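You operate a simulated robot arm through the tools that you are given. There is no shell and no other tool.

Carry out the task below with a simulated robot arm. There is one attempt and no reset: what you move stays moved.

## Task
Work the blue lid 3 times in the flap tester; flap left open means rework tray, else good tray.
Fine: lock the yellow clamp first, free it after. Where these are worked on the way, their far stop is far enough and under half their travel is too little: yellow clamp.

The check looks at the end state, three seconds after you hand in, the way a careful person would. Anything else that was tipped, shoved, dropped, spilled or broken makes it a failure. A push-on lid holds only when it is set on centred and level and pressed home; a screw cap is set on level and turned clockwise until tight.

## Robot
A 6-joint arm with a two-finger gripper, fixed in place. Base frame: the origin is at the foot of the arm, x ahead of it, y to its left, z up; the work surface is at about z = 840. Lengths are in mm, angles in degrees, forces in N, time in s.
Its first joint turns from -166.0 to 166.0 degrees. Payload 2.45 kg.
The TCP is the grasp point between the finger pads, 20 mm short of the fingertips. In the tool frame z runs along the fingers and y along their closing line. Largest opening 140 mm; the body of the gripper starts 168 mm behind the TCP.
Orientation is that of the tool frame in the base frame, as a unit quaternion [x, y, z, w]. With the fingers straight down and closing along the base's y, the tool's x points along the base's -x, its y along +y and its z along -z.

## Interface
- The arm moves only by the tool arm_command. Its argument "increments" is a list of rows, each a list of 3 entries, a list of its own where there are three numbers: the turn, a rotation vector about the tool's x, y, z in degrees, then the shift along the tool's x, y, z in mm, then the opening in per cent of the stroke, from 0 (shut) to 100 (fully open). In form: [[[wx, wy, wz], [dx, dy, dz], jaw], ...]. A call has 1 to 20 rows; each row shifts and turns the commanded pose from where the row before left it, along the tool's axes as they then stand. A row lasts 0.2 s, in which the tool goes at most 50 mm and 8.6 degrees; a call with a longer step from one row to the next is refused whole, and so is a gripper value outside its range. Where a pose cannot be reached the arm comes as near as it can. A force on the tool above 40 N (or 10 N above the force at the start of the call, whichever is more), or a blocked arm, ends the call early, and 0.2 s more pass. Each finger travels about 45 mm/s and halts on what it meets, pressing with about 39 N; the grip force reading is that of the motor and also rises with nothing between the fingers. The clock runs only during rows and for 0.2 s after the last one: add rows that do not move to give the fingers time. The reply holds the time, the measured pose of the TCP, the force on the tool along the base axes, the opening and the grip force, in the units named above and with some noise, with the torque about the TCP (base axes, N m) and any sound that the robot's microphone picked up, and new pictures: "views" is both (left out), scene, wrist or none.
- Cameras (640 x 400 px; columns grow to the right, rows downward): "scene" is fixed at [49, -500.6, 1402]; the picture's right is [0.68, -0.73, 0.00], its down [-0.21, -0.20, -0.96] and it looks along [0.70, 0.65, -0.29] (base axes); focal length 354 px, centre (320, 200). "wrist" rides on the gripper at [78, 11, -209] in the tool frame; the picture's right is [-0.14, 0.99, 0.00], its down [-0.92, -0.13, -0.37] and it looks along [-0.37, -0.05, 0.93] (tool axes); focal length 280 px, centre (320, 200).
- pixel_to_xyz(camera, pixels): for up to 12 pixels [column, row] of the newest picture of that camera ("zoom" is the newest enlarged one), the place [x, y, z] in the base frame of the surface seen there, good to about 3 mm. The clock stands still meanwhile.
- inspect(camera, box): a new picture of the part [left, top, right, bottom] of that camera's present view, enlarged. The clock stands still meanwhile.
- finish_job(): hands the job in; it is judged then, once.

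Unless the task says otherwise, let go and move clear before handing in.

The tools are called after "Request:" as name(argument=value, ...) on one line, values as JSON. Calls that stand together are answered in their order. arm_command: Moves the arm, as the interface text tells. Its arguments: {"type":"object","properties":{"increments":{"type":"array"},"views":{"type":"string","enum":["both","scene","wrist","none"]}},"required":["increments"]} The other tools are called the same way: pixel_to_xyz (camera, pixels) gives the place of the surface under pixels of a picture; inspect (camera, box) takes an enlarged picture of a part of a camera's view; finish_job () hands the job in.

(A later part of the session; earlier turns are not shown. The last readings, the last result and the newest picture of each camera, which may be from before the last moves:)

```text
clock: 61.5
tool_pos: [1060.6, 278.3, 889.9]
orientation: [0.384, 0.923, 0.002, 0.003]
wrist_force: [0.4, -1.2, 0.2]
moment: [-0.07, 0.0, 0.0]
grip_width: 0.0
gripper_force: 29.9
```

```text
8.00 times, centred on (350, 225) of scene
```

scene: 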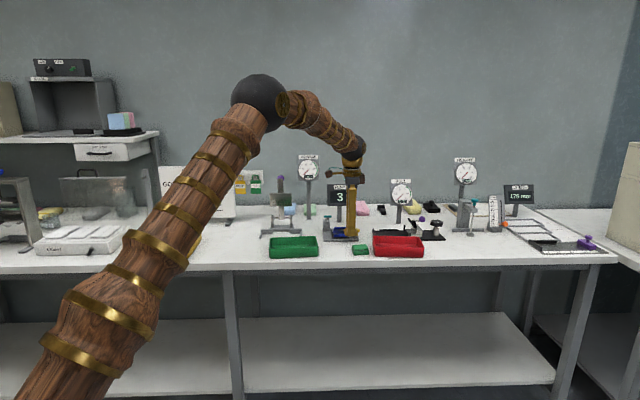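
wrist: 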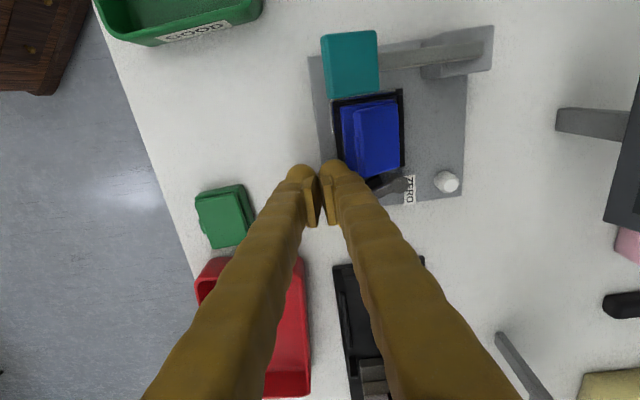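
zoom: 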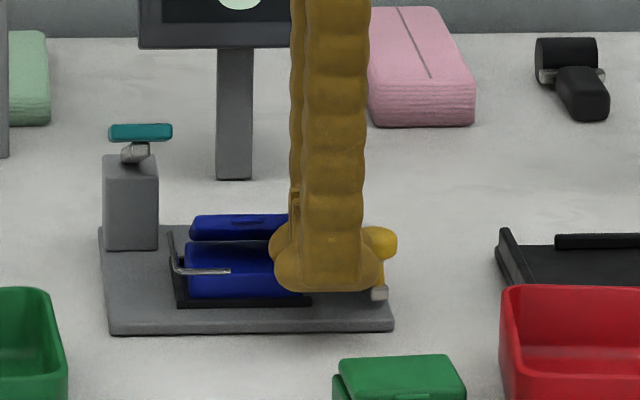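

The knob is swinging back toward open. I'll continue.

Request:
arm_command(increments=[[[0, 0, 0], [-7, 0, 0], 0], [[0, 0, 0], [-7, 0, 0], 0], [[0, 0, 0], [-7, 0.5, 0], 0], [[0, 0, 0], [-6, 1, 0], 0], [[0, 0, 0], [0, 0, 0], 0]], views="both")

Request:
inspect(camera="scene", box=[315, 200, 385, 250])

Request:
inspect(camera="wrist", box=[240, 80, 400, 260])

```text
clock: 62.7
tool_pos: [1080.1, 259.1, 888.9]
orientation: [0.382, 0.924, 0.002, 0.003]
wrist_force: [-0.4, 0.0, 0.3]
moment: [-0.01, -0.01, -0.01]
grip_width: 0.0
gripper_force: 29.1
```

scene: 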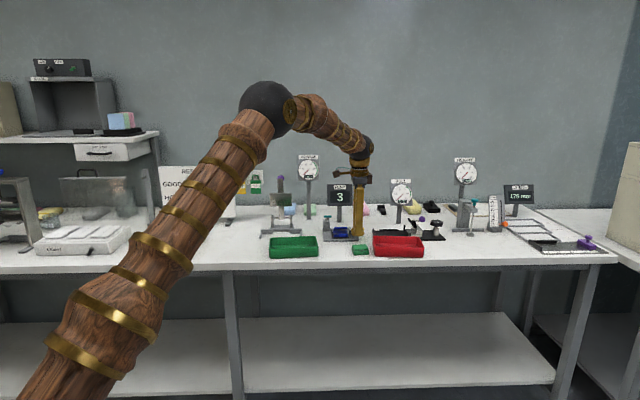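
wrist: 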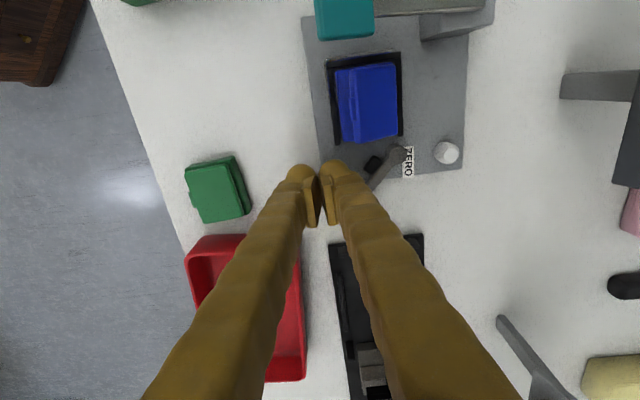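

```text
8.00 times, centred on (350, 225) of scene
```

zoom: 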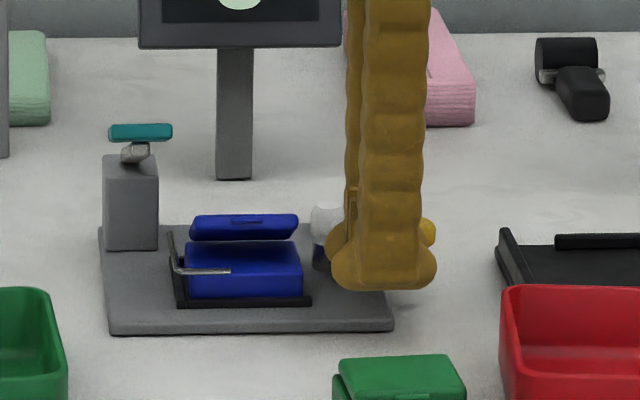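

```text
2.22 times, centred on (320, 170) of wrist
```

zoom: 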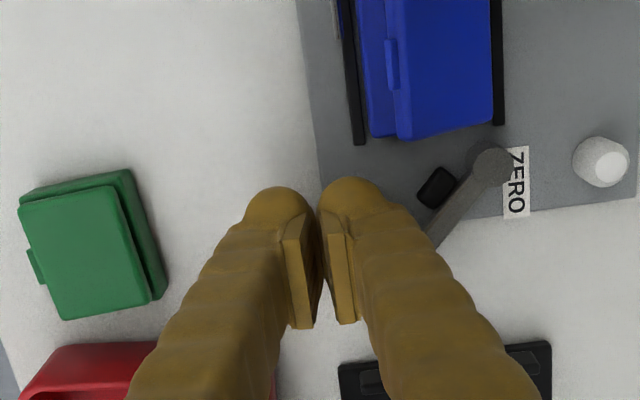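

The lever is almost back at its starting angle: the knob's right edge is at 436 versus 442 originally. I'll push the last few mm to its open stop.

Request:
arm_command(increments=[[[0, 0, 0], [-3, 3, 0], 0], [[0, 0, 0], [-2, 3, 0], 0], [[0, 0, 0], [0, 0, 0], 0]], views="both")

Request:
inspect(camera="scene", box=[315, 200, 385, 250])

Request:
inspect(camera="wrist", box=[240, 80, 400, 260])

```text
clock: 63.5
tool_pos: [1087.6, 260.5, 890.5]
orientation: [0.382, 0.924, 0.002, 0.003]
wrist_force: [0.3, 0.0, -0.2]
moment: [0.0, -0.01, 0.0]
grip_width: 0.0
gripper_force: 29.5
```

scene: 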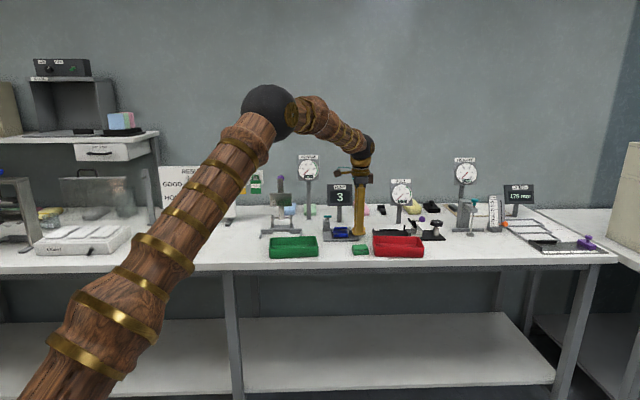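
wrist: 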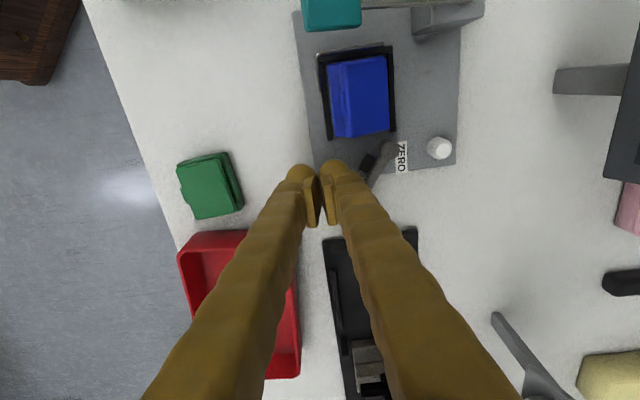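

```text
8.00 times, centred on (350, 225) of scene
```

zoom: 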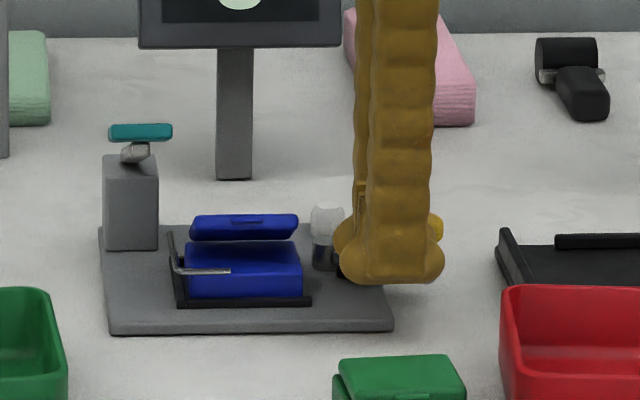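

```text
2.22 times, centred on (320, 170) of wrist
```

zoom: 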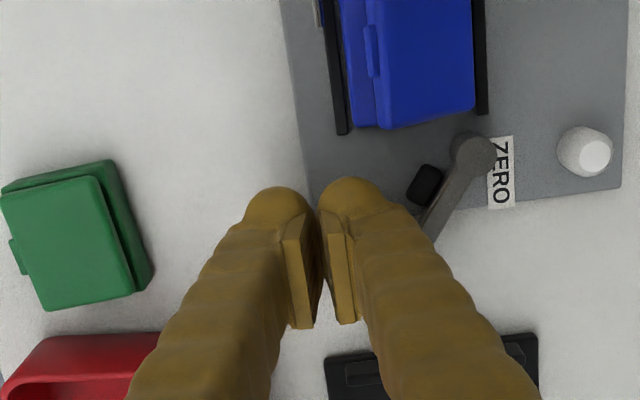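

The knob is back at its original place (right edge 443). One more small push to confirm the stop, then I'll rise and compare.

Request:
arm_command(increments=[[[0, 0, 0], [-2, 2, 0], 0], [[0, 0, 0], [0, 0, 0], 0]], views="none")

Request:
arm_command(increments=[[[0, 0, 0], [4, -4, 0], 0], [[0, 0, 0], [4, -4, -10], 0], [[0, 0, 0], [0, 0, -40], 0], [[0, 0, 0], [0, 0, -40], 0], [[0, 0, 0], [0, 0, -20], 0], [[0, 0, 0], [0, 0, 0], 0]], views="both")

Request:
inspect(camera="scene", box=[315, 200, 385, 250])

Request:
inspect(camera="wrist", box=[250, 60, 430, 230])

```text
clock: 64.1
tool_pos: [1089.4, 259.7, 890.7]
orientation: [0.382, 0.924, 0.001, 0.003]
wrist_force: [-35.7, -5.7, 6.2]
moment: [0.04, 0.02, 0.14]
grip_width: 0.0
gripper_force: 29.4
```

```text
clock: 65.5
tool_pos: [1079.2, 261.5, 998.7]
orientation: [0.384, 0.923, 0.002, 0.002]
wrist_force: [0.0, 0.1, 0.1]
moment: [0.01, -0.02, 0.01]
grip_width: 0.0
gripper_force: 29.4
```

scene: 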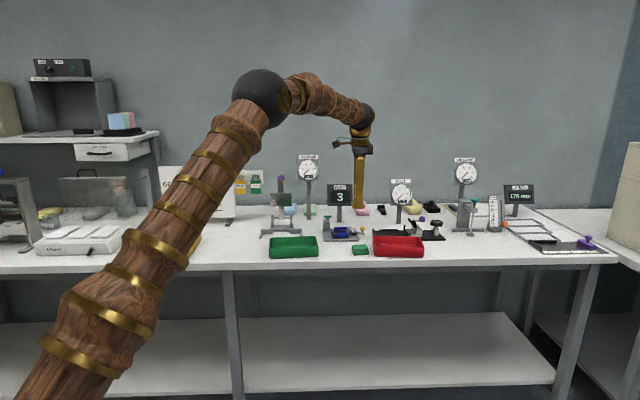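
wrist: 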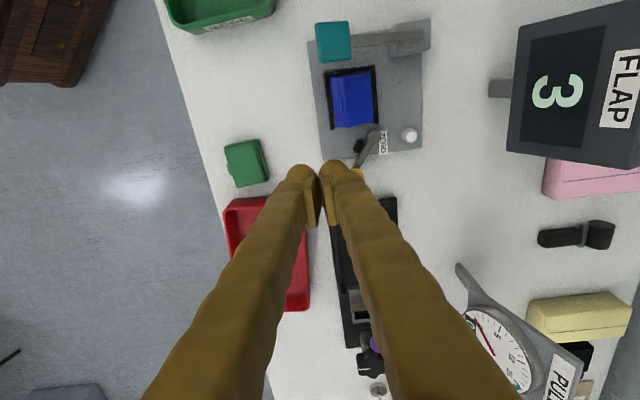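

```text
8.00 times, centred on (350, 225) of scene
```

zoom: 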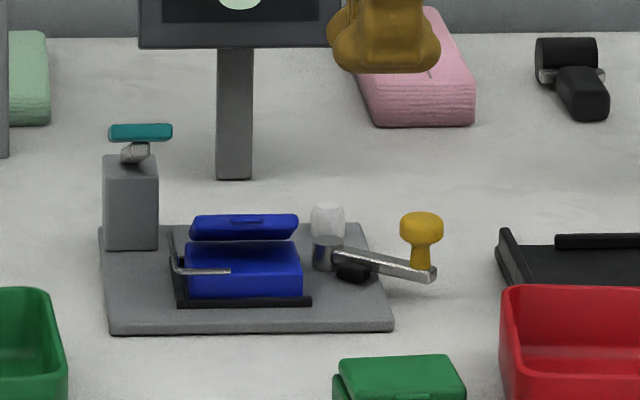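

```text
2.35 times, centred on (340, 145) of wrist
```

zoom: 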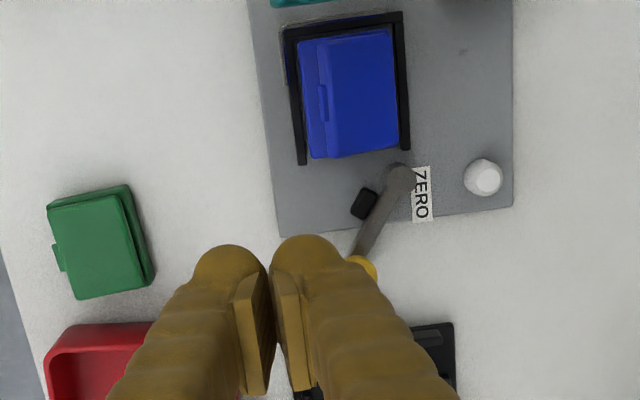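

The clamp is back at its open stop (the last push met 36 N) and looks exactly as at the start. Now I'll study the open lid's geometry before gripping the box.

Request:
inspect(camera="scene", box=[330, 222, 362, 242])

```text
16.00 times, centred on (346, 232) of scene
```

zoom: 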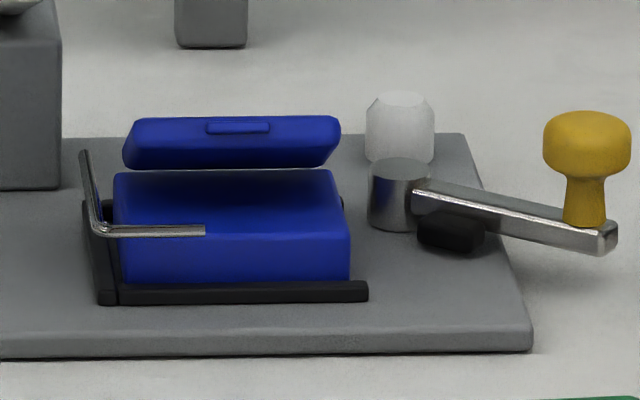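

Request:
pixel_to_xyz(camera="zoom", pixels=[[160, 122], [300, 120], [240, 127], [160, 160], [300, 160], [240, 175], [180, 250], [300, 250], [200, 190], [118, 180], [345, 245], [240, 230]])

Request:
inspect(camera="wrist", box=[320, 55, 390, 145])

```text
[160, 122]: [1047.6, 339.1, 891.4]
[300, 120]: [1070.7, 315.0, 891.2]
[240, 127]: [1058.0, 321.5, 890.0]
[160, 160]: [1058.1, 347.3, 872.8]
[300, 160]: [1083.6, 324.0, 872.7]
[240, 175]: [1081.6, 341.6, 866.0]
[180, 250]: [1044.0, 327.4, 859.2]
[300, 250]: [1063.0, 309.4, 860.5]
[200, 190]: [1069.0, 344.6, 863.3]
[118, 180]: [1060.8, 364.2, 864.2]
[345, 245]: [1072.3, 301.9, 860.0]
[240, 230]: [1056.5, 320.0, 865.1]
```

```text
4.44 times, centred on (355, 100) of wrist
```

zoom: 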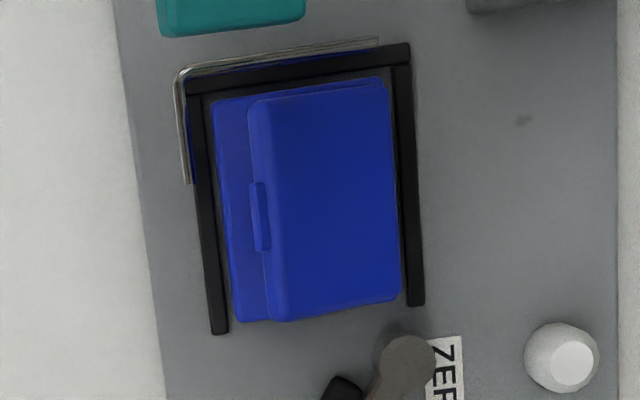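

Request:
pixel_to_xyz(camera="zoom", pixels=[[385, 150], [390, 200], [394, 250], [397, 290], [392, 295], [400, 285], [300, 200], [262, 215], [255, 110], [378, 90], [240, 315], [285, 318]])

```text
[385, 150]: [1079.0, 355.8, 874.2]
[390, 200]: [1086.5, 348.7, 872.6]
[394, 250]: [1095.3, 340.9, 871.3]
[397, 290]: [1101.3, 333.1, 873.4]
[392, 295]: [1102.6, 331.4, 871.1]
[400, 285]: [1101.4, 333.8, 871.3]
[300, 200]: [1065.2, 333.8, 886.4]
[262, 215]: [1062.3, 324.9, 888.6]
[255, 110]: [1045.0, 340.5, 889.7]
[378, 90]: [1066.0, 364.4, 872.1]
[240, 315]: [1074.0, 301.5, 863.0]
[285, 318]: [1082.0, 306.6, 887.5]
```

The lid's rear edge is about flush with the base's far face (v≈1015) and the tab is 2–3 mm inside the near face, so the same grip as before works without touching the lid. I'll move over the box and open the jaws.

Request:
arm_command(increments=[[[0, 0, 0], [22.35, 22.95, 0], 20], [[0, 0, 0], [22.35, 22.95, 0], 40], [[0, 0, 0], [0, 0, 0], 45], [[0, 0, 0], [0, 0, 30], 45], [[0, 0, 0], [0, 0, 35], 45], [[0, 0, 0], [0, 0, 0], 45]], views="both")

Request:
inspect(camera="wrist", box=[250, 100, 400, 260])

```text
clock: 66.9
tool_pos: [1079.8, 323.0, 934.2]
orientation: [0.382, 0.924, 0.001, 0.003]
wrist_force: [0.0, 0.3, 0.1]
moment: [-0.02, -0.02, 0.03]
grip_width: 63.2
gripper_force: 0.1
```

scene: 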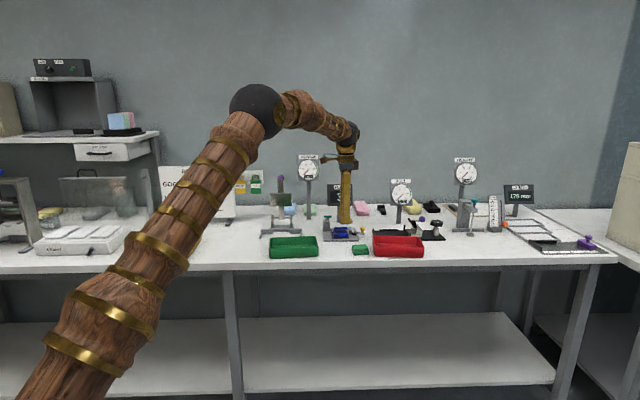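
wrist: 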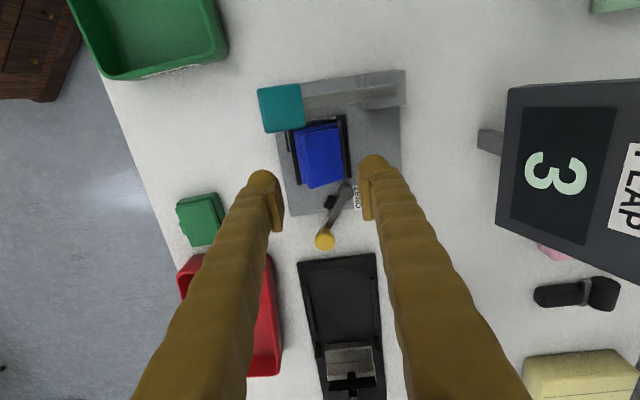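

```text
2.50 times, centred on (325, 180) of wrist
```

zoom: 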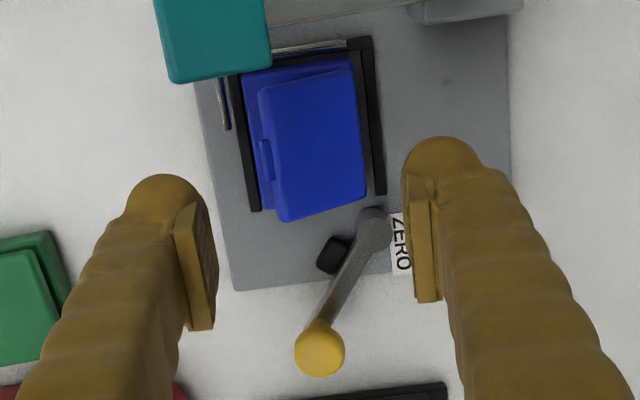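

I'm above the box with the jaws at 63 mm. I'll trim 2 mm and descend to just above grip height.

Request:
arm_command(increments=[[[0, 0, 0], [1.6, 2, 20], 45], [[0, 0, 0], [0, 0, 20], 45], [[0, 0, 0], [0, 0, 14], 45], [[0, 0, 0], [0, 0, 0], 45]], views="both")

Request:
inspect(camera="wrist", box=[250, 100, 400, 260])

Request:
inspect(camera="scene", box=[315, 200, 385, 250])

```text
clock: 67.9
tool_pos: [1080.4, 326.4, 880.7]
orientation: [0.383, 0.924, 0.002, 0.003]
wrist_force: [0.4, 0.2, 0.0]
moment: [0.0, 0.03, 0.03]
grip_width: 63.1
gripper_force: 0.1
```

scene: 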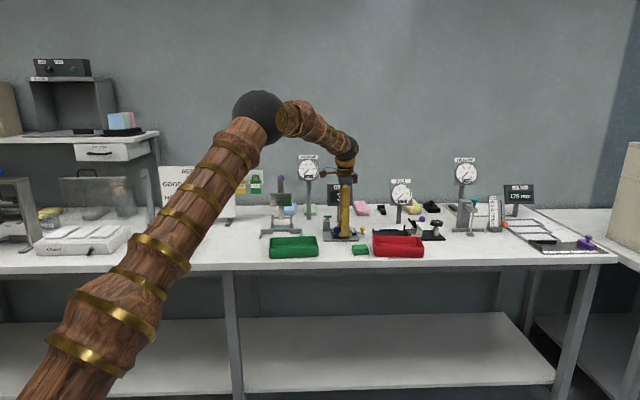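
wrist: 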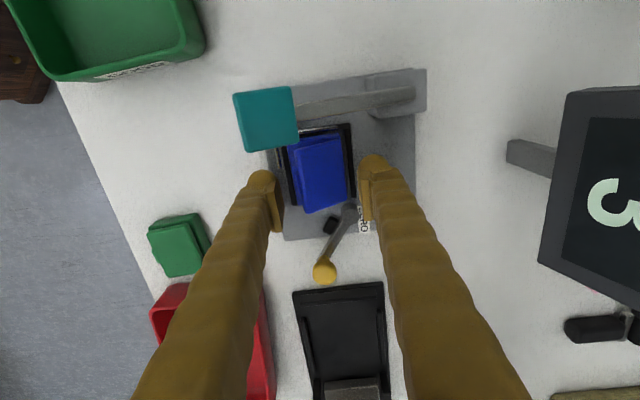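

```text
2.50 times, centred on (325, 180) of wrist
```

zoom: 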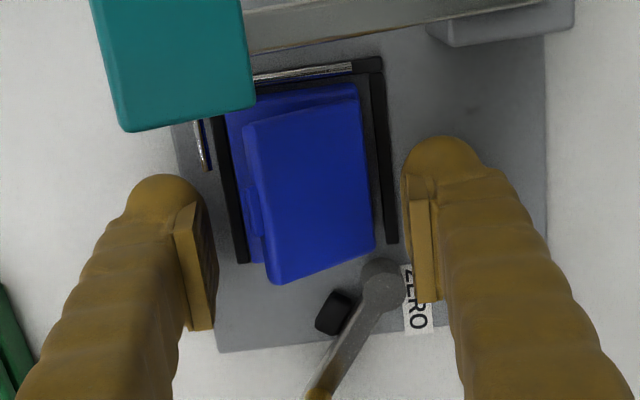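

```text
8.00 times, centred on (350, 225) of scene
```

zoom: 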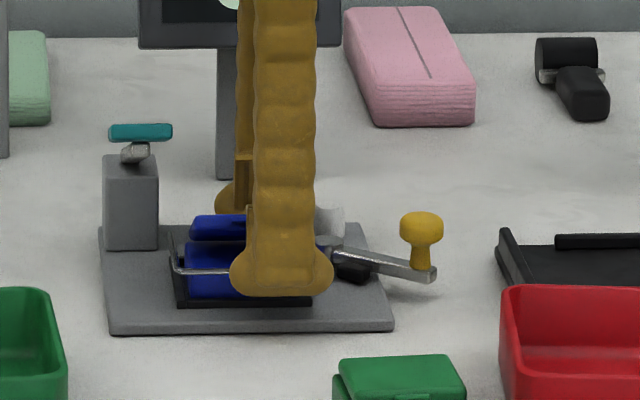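

All is clear with TCP at u 533, v 995. I'll lower 9 mm and check for contact before closing.

Request:
arm_command(increments=[[[0, 0, 0], [0, 0, 4], 45], [[0, 0, 0], [0, 0, 3], 45], [[0, 0, 0], [0, 0, 1.9], 45], [[0, 0, 0], [0, 0, 0], 45]], views="none")

```text
clock: 68.9
tool_pos: [1079.8, 327.0, 872.0]
orientation: [0.383, 0.924, 0.002, 0.003]
wrist_force: [-0.2, -0.4, 0.1]
moment: [-0.01, -0.01, -0.01]
grip_width: 62.9
gripper_force: 0.0
```

There is no contact at z 872.0. I'll close on the base now.

Request:
arm_command(increments=[[[0, 0, 0], [0, 0, 0], 38], [[0, 0, 0], [0, 0, 0], 33], [[0, 0, 0], [0, 0, 0], 29], [[0, 0, 0], [0, 0, 0], 26], [[0, 0, 0], [0, 0, 0], 25], [[0, 0, 0], [0, 0, 0], 25]], views="both")

Request:
inspect(camera="wrist", box=[250, 100, 400, 260])

Request:
inspect(camera="scene", box=[315, 200, 385, 250])

```text
clock: 70.3
tool_pos: [1080.4, 326.1, 872.8]
orientation: [0.383, 0.924, 0.002, 0.004]
wrist_force: [-2.9, -2.9, 6.3]
moment: [-0.16, 0.23, 0.03]
grip_width: 41.5
gripper_force: 39.3
```

scene: 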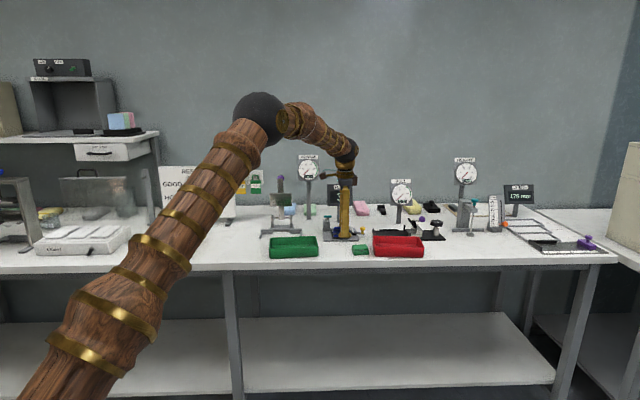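
wrist: 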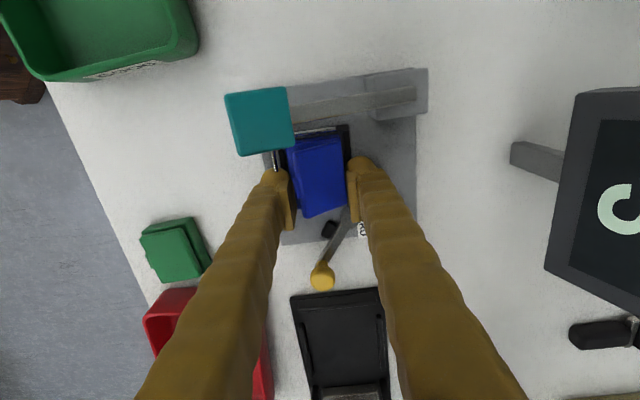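

```text
2.50 times, centred on (325, 180) of wrist
```

zoom: 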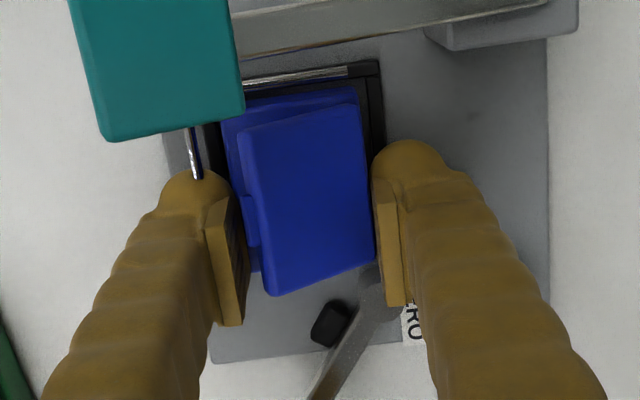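

```text
8.00 times, centred on (350, 225) of scene
```

zoom: 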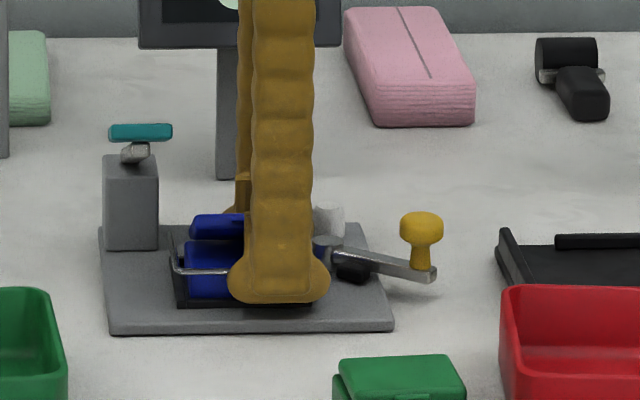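

The grip is 41.5 mm on the base with the lid still open. The near fingertip is close to the wire's end at (197,172), so I'll lift gently while easing 2 mm toward +u, and check that the wire stays down.

Request:
arm_command(increments=[[[0, 0, 0], [-1, 0, -2], 25], [[0, 0, 0], [-1, 0, -3], 25], [[0, 0, 0], [0, 0, -5], 25], [[0, 0, 0], [0, 0, 0], 25]], views="both")

Request:
inspect(camera="scene", box=[315, 200, 385, 250])

Request:
inspect(camera="wrist", box=[250, 100, 400, 260])

```text
clock: 71.3
tool_pos: [1082.4, 325.5, 881.2]
orientation: [0.382, 0.924, 0.002, 0.002]
wrist_force: [0.2, 0.1, 0.1]
moment: [-0.02, 0.03, -0.01]
grip_width: 41.1
gripper_force: 39.3
```

scene: 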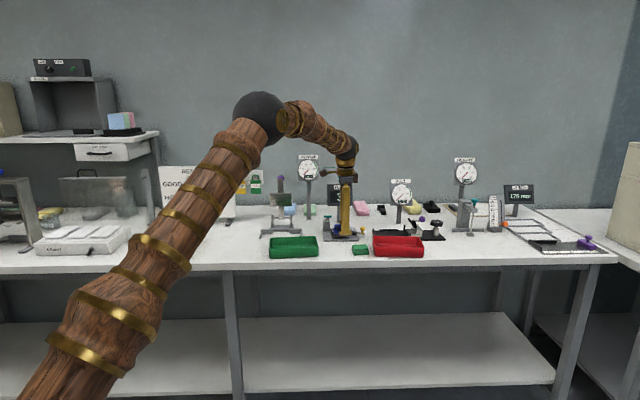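
wrist: 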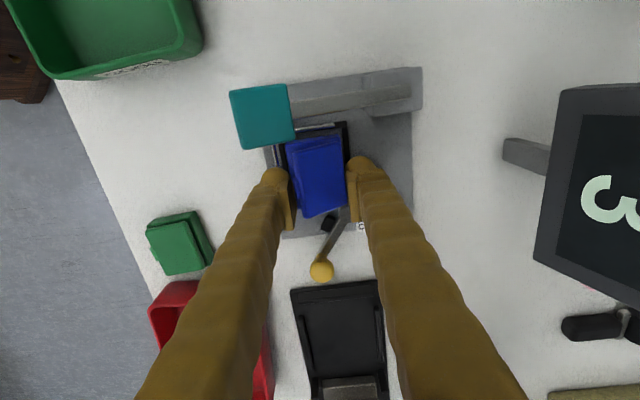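

```text
8.00 times, centred on (350, 225) of scene
```

zoom: 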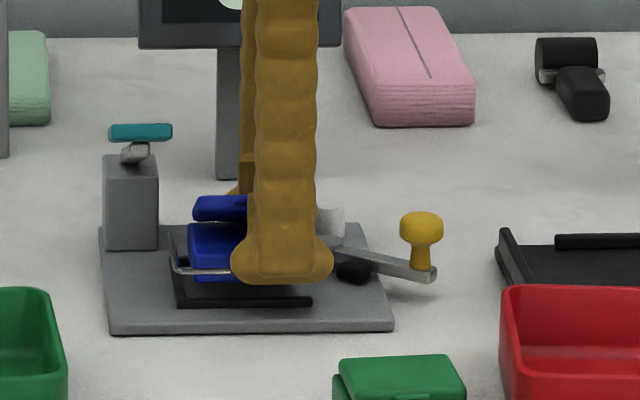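

```text
2.50 times, centred on (325, 180) of wrist
```

zoom: 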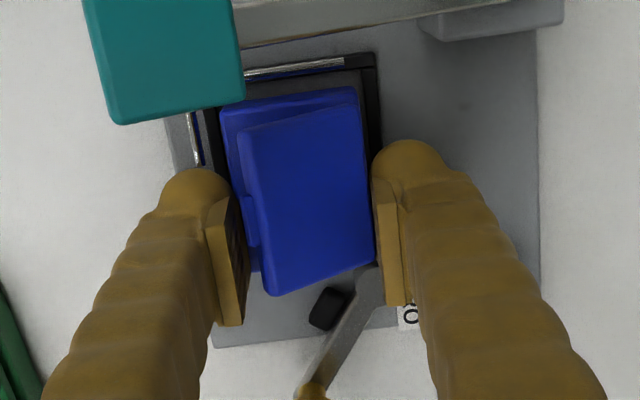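

The box came up cleanly and the wire stayed down. I'll lift to a safe height and then measure the red tray.

Request:
arm_command(increments=[[[0, 0, 0], [0, 0, -20], 25], [[0, 0, 0], [0, 0, -25], 25], [[0, 0, 0], [0, 0, -25], 25], [[0, 0, 0], [0, 0, -20], 25], [[0, 0, 0], [0, 0, 0], 25]], views="both")

Request:
inspect(camera="scene", box=[350, 215, 450, 265])

```text
clock: 72.5
tool_pos: [1082.0, 324.7, 970.4]
orientation: [0.383, 0.924, 0.002, 0.002]
wrist_force: [-0.5, 0.9, -1.0]
moment: [0.03, -0.02, -0.01]
grip_width: 41.4
gripper_force: 38.9
```

scene: 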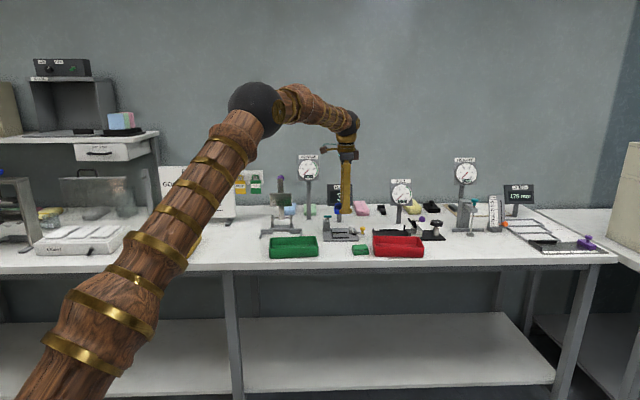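
wrist: 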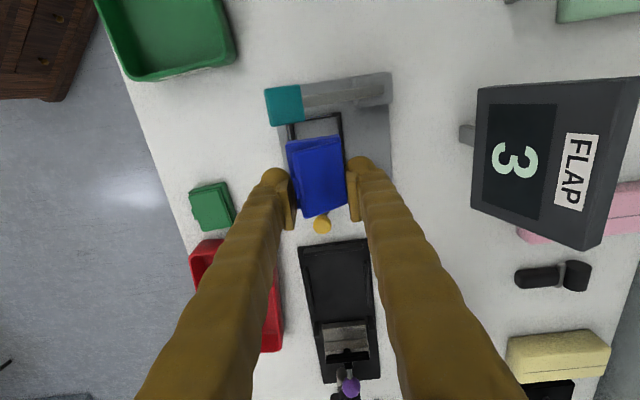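

```text
6.40 times, centred on (400, 240) of scene
```

zoom: 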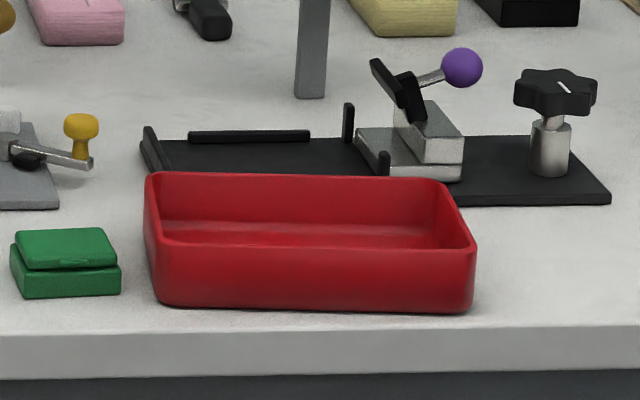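

Request:
pixel_to_xyz(camera="zoom", pixels=[[152, 177], [435, 180], [472, 248], [162, 238], [300, 235], [290, 244], [200, 215], [300, 176], [420, 235], [455, 215], [155, 210], [300, 225]])

```text
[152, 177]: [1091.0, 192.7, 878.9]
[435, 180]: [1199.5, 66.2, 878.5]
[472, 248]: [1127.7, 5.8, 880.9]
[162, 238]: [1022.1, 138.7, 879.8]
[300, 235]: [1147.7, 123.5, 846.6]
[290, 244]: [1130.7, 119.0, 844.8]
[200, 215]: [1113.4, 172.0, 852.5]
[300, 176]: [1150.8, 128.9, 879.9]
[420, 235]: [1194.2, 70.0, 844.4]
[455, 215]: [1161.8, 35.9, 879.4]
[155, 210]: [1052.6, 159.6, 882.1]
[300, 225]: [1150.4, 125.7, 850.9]
```

The red tray's rim corners give a centre near (1110, 101), a yaw of about −50.5°, a rim at z≈880 and a floor at ≈844.5. The jaws need to close along its long side to fit inside, so I'll rise, carry the box over the tray and turn −84.5° about the tool axis.

Request:
arm_command(increments=[[[0, 0, 0], [0, 0, -30], 25], [[0, 0, 0], [-29.8, -22, 0], 25], [[0, 0, 0], [-29.8, -22, 0], 25], [[0, 0, 0], [-29.8, -22, 0], 25], [[0, 0, 0], [-29.8, -22, 0], 25], [[0, 0, 0], [-29.8, -22, 0], 25], [[0, 0, 0], [-29.8, -22, 0], 25], [[0, 0, -8.45], [0, 0, 0], 25], [[0, 0, -8.45], [0, 0, 0], 25], [[0, 0, -8.45], [0, 0, 0], 25], [[0, 0, -8.45], [0, 0, 0], 25], [[0, 0, -8.45], [0, 0, 0], 25], [[0, 0, -8.45], [0, 0, 0], 25], [[0, 0, -8.45], [0, 0, 0], 25], [[0, 0, -8.45], [0, 0, 0], 25], [[0, 0, -8.45], [0, 0, 0], 25], [[0, 0, -8.45], [0, 0, 0], 25], [[0, 0, 0], [0, 0, 0], 25]], views="both")

Request:
inspect(camera="wrist", box=[220, 90, 430, 290])

Request:
inspect(camera="scene", box=[350, 190, 450, 260])

```text
clock: 76.3
tool_pos: [1114.9, 106.2, 1001.9]
orientation: [-0.338, 0.941, -0.001, 0.003]
wrist_force: [0.0, 0.7, -0.5]
moment: [0.01, -0.01, 0.0]
grip_width: 41.1
gripper_force: 38.5
```

scene: 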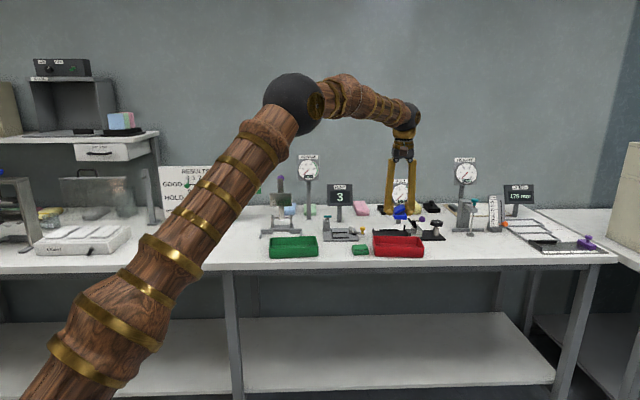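
wrist: 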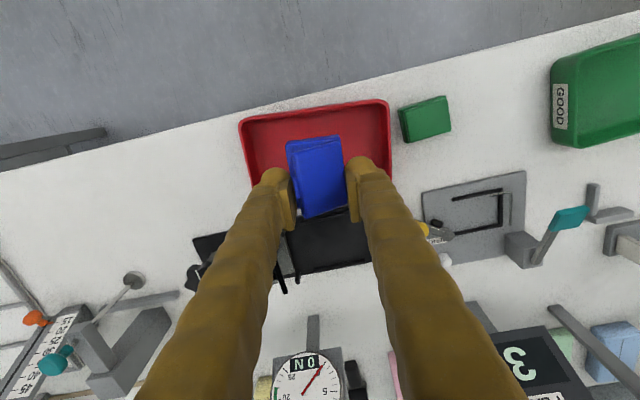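

```text
2.00 times, centred on (325, 190) of wrist
```

zoom: 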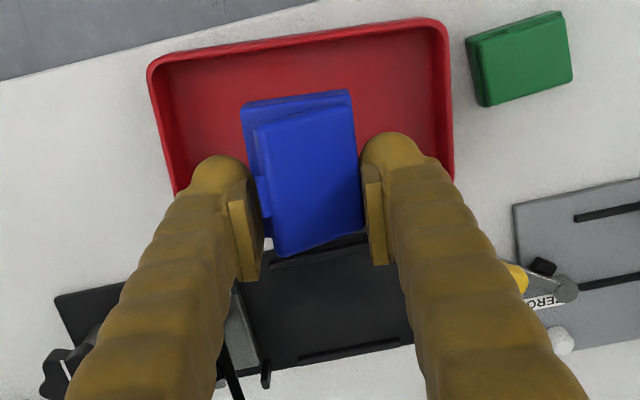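

```text
5.71 times, centred on (400, 225) of scene
```

zoom: 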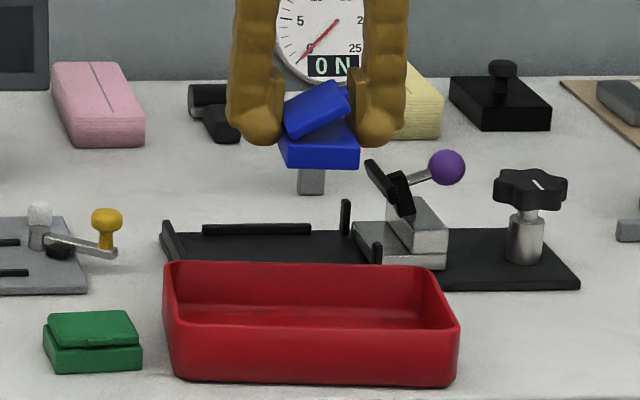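

The box is above the red tray and aligned with its sides. I'll verify its position relative to the tray in this view.

Request:
inspect(camera="wrist", box=[230, 95, 400, 230])

```text
2.96 times, centred on (315, 162) of wrist
```

zoom: 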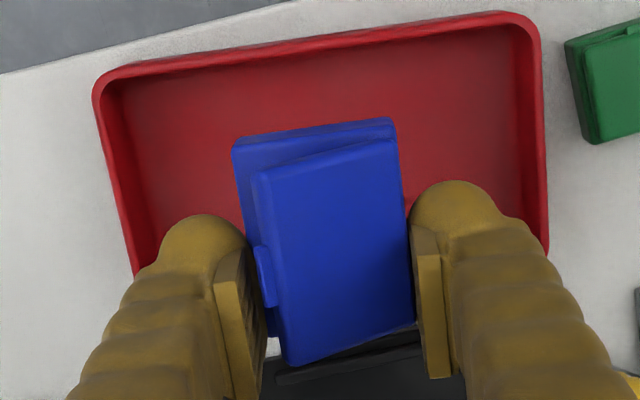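

Request:
pixel_to_xyz(camera="zoom", pixels=[[100, 90], [530, 22], [543, 240], [125, 240], [240, 148], [392, 125], [405, 325], [290, 360], [135, 100], [500, 45], [320, 80], [180, 200]])

```text
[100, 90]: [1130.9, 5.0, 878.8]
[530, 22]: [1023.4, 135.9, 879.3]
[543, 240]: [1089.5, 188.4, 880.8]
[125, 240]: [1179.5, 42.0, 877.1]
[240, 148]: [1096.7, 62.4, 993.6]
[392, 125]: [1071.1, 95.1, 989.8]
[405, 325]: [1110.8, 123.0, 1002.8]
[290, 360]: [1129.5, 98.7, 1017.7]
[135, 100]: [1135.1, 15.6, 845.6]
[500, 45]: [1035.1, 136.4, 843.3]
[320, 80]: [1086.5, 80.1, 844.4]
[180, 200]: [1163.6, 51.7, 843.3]
```

The box is centred lengthwise, with about 2 mm to spare at the near wall, so I'll shift 2 mm toward the far side. Then I'll descend to just above the rim and check.

Request:
arm_command(increments=[[[0, 0, 0], [-2, 0, 25], 25], [[0, 0, 0], [0, 0, 30], 25], [[0, 0, 0], [0, 0, 25], 25], [[0, 0, 0], [0, 0, 15], 25], [[0, 0, 0], [0, 0, 0], 25]], views="both")

Request:
inspect(camera="wrist", box=[220, 90, 430, 290])

Request:
inspect(camera="scene", box=[350, 190, 450, 260])

```text
clock: 77.5
tool_pos: [1116.6, 106.9, 908.0]
orientation: [-0.338, 0.941, -0.001, 0.003]
wrist_force: [-0.7, -0.1, -0.9]
moment: [0.0, 0.02, 0.0]
grip_width: 41.3
gripper_force: 39.0
```

scene: 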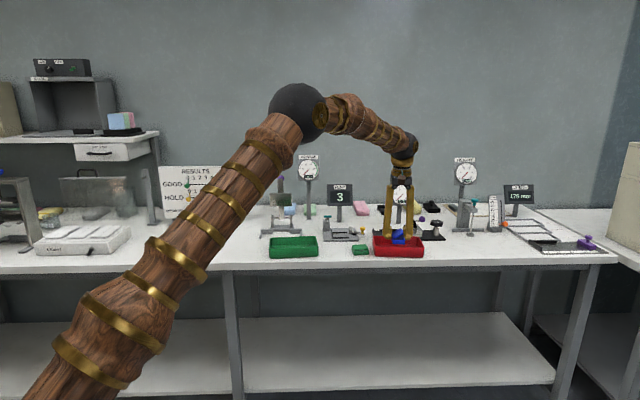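
wrist: 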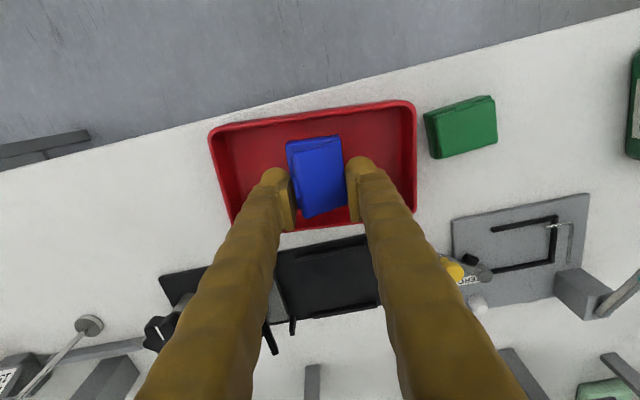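

```text
2.00 times, centred on (325, 190) of wrist
```

zoom: 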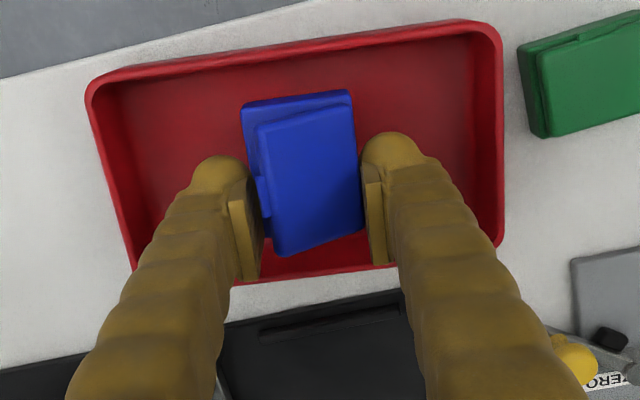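

```text
5.71 times, centred on (400, 225) of scene
```

zoom: 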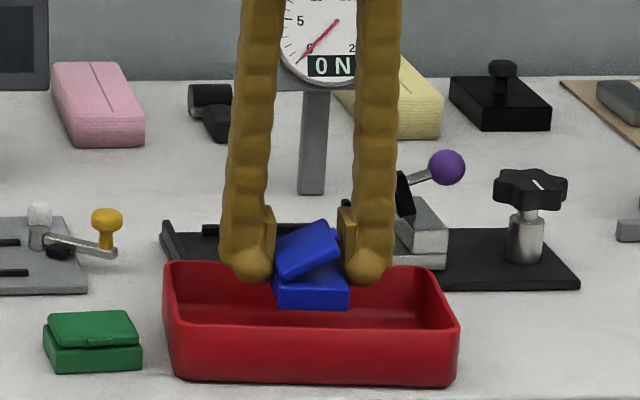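

Both fingers and the box are inside the tray outline. I'll lower to the tray floor gently.

Request:
arm_command(increments=[[[0, 0, 0], [0, 0, 12], 25], [[0, 0, 0], [0, 0, 12], 25], [[0, 0, 0], [0, 0, 7], 25], [[0, 0, 0], [0, 0, 3.5], 25], [[0, 0, 0], [0, 0, 0], 25]], views="both")

Request:
inspect(camera="wrist", box=[220, 90, 430, 290])

```text
clock: 78.7
tool_pos: [1117.9, 106.4, 873.4]
orientation: [-0.338, 0.941, -0.001, 0.003]
wrist_force: [0.3, 0.2, -0.9]
moment: [-0.01, 0.02, 0.02]
grip_width: 41.1
gripper_force: 39.0
```

scene: 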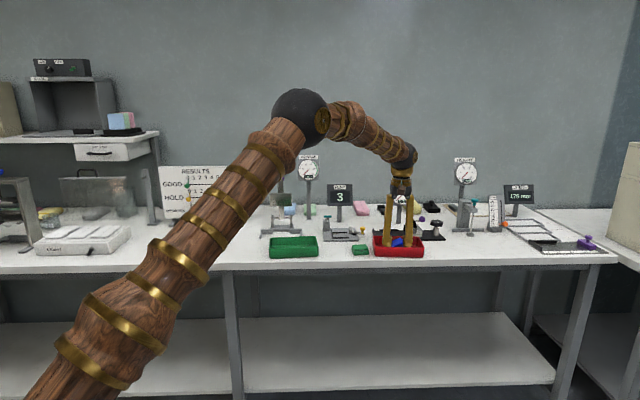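
wrist: 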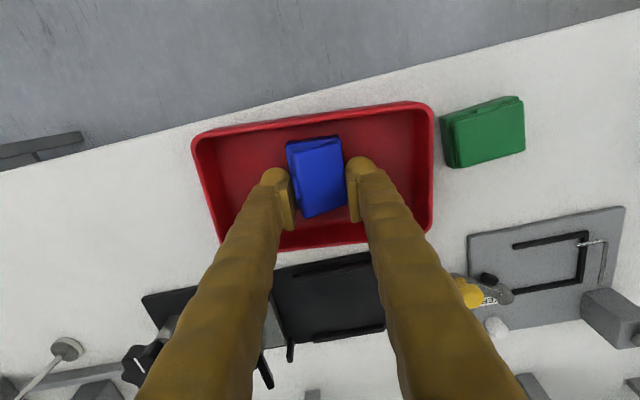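

```text
2.00 times, centred on (325, 190) of wrist
```

zoom: 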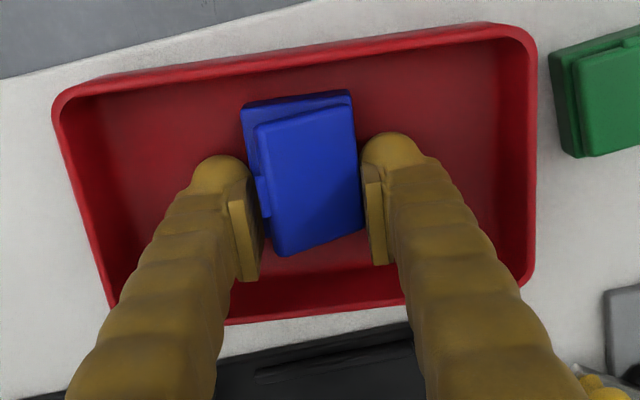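

The box is inside the tray with no contact yet at z 873.4. I'll lower the last few mm until it touches the floor.

Request:
arm_command(increments=[[[0, 0, 0], [0, 0, 1.5], 25], [[0, 0, 0], [0, 0, 1], 25], [[0, 0, 0], [0, 0, 0.8], 25], [[0, 0, 0], [0, 0, 0], 25]], views="none")

```text
clock: 79.7
tool_pos: [1118.2, 105.4, 870.5]
orientation: [-0.338, 0.941, -0.001, 0.003]
wrist_force: [1.1, 0.0, 3.6]
moment: [-0.09, -0.04, -0.02]
grip_width: 40.9
gripper_force: 38.8
```

A 3.6 N contact at z 870.5 shows the box resting on the tray floor. I'll open the jaws gently.

Request:
arm_command(increments=[[[0, 0, 0], [0, 0, 0], 30], [[0, 0, 0], [0, 0, 0], 34], [[0, 0, 0], [0, 0, 0], 38], [[0, 0, 0], [0, 0, 0], 42], [[0, 0, 0], [0, 0, 0], 42]], views="both")

Request:
inspect(camera="wrist", box=[220, 90, 430, 290])

Request:
inspect(camera="scene", box=[350, 190, 450, 260])

```text
clock: 80.9
tool_pos: [1117.4, 106.8, 870.0]
orientation: [-0.338, 0.941, -0.001, 0.003]
wrist_force: [-0.3, -0.4, -1.2]
moment: [-0.01, 0.01, -0.01]
grip_width: 58.9
gripper_force: 0.0
```

scene: 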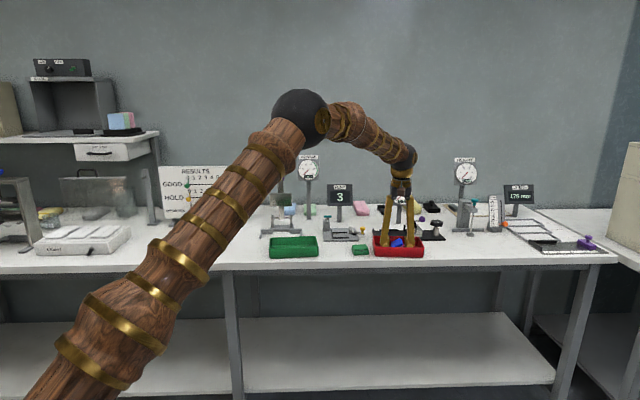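
wrist: 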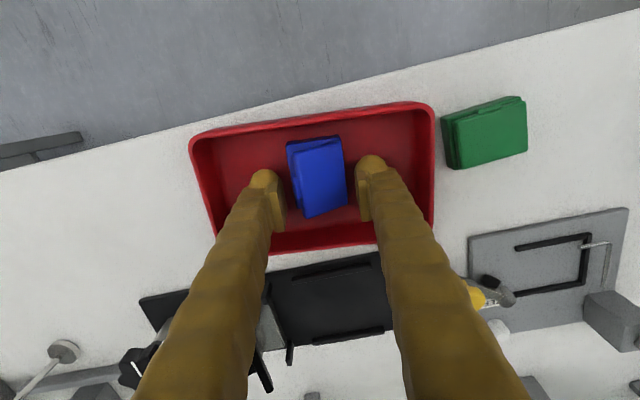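

```text
2.00 times, centred on (325, 190) of wrist
```

zoom: 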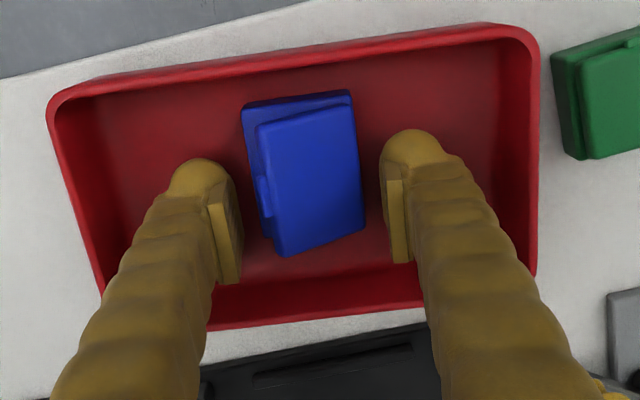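

```text
5.71 times, centred on (400, 225) of scene
```

zoom: 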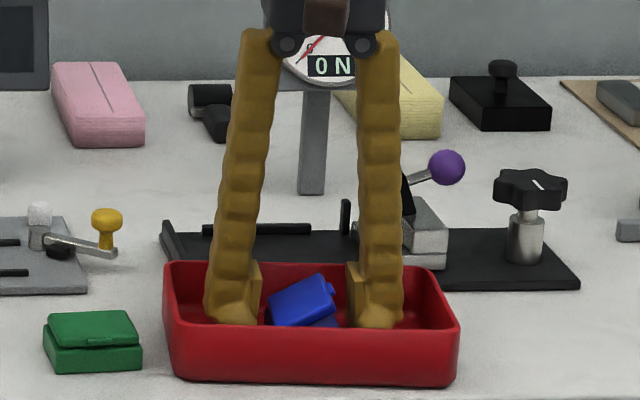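

The box is flat on the red tray's floor with its flap still open, and the jaws are free on both sides. I'll rise straight up, clear of everything.

Request:
arm_command(increments=[[[0, 0, 0], [0, 0, -10], 42], [[0, 0, 0], [0, 0, -30], 42], [[0, 0, 0], [0, 0, -40], 42], [[0, 0, 0], [0, 0, -45], 42], [[0, 0, 0], [0, 0, -45], 42], [[0, 0, 0], [20, 0, -20], 42], [[0, 0, 0], [40, 0, 0], 42], [[0, 0, 0], [40, 0, 0], 42], [[0, 0, 0], [40, 0, 0], 42], [[0, 0, 0], [0, 0, 0], 42]], views="both")

Request:
inspect(camera="scene", box=[310, 190, 450, 265])

Request:
inspect(camera="wrist", box=[200, 120, 480, 330])

```text
clock: 83.1
tool_pos: [1008.7, 17.4, 1058.4]
orientation: [-0.338, 0.941, 0.0, 0.003]
wrist_force: [0.0, -0.2, 1.0]
moment: [0.01, -0.01, -0.02]
grip_width: 58.8
gripper_force: 0.1
```

scene: 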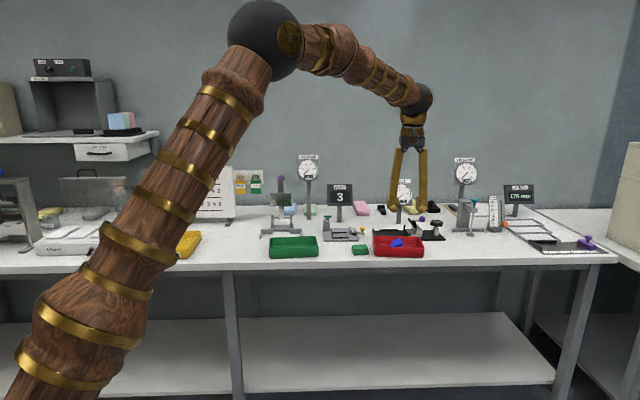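
wrist: 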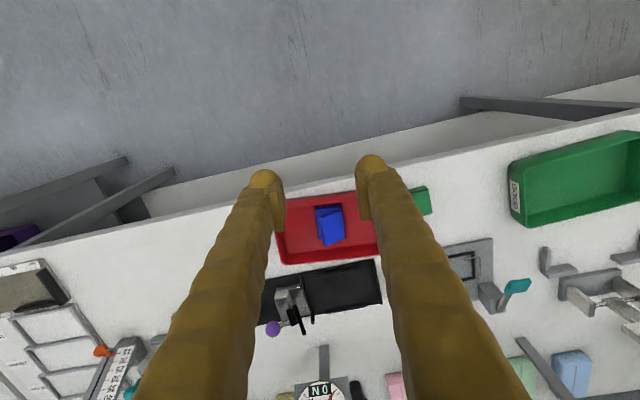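

```text
4.57 times, centred on (380, 228) of scene
```

zoom: 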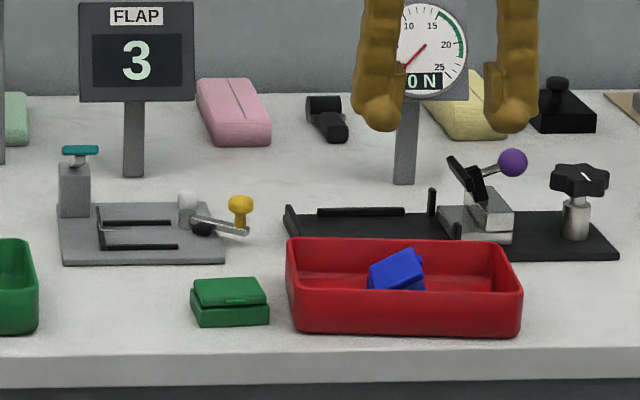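

```text
1.90 times, centred on (340, 225) of wrist
```

zoom: 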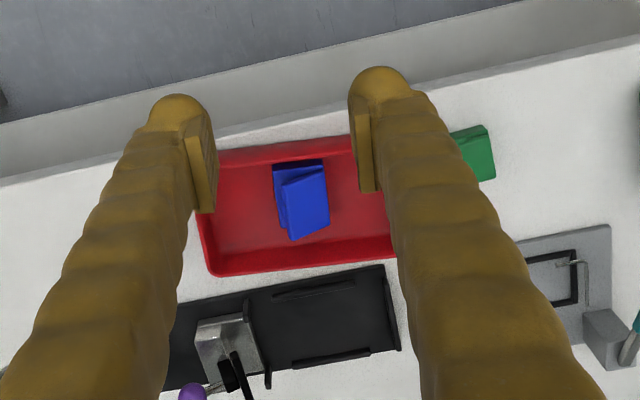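

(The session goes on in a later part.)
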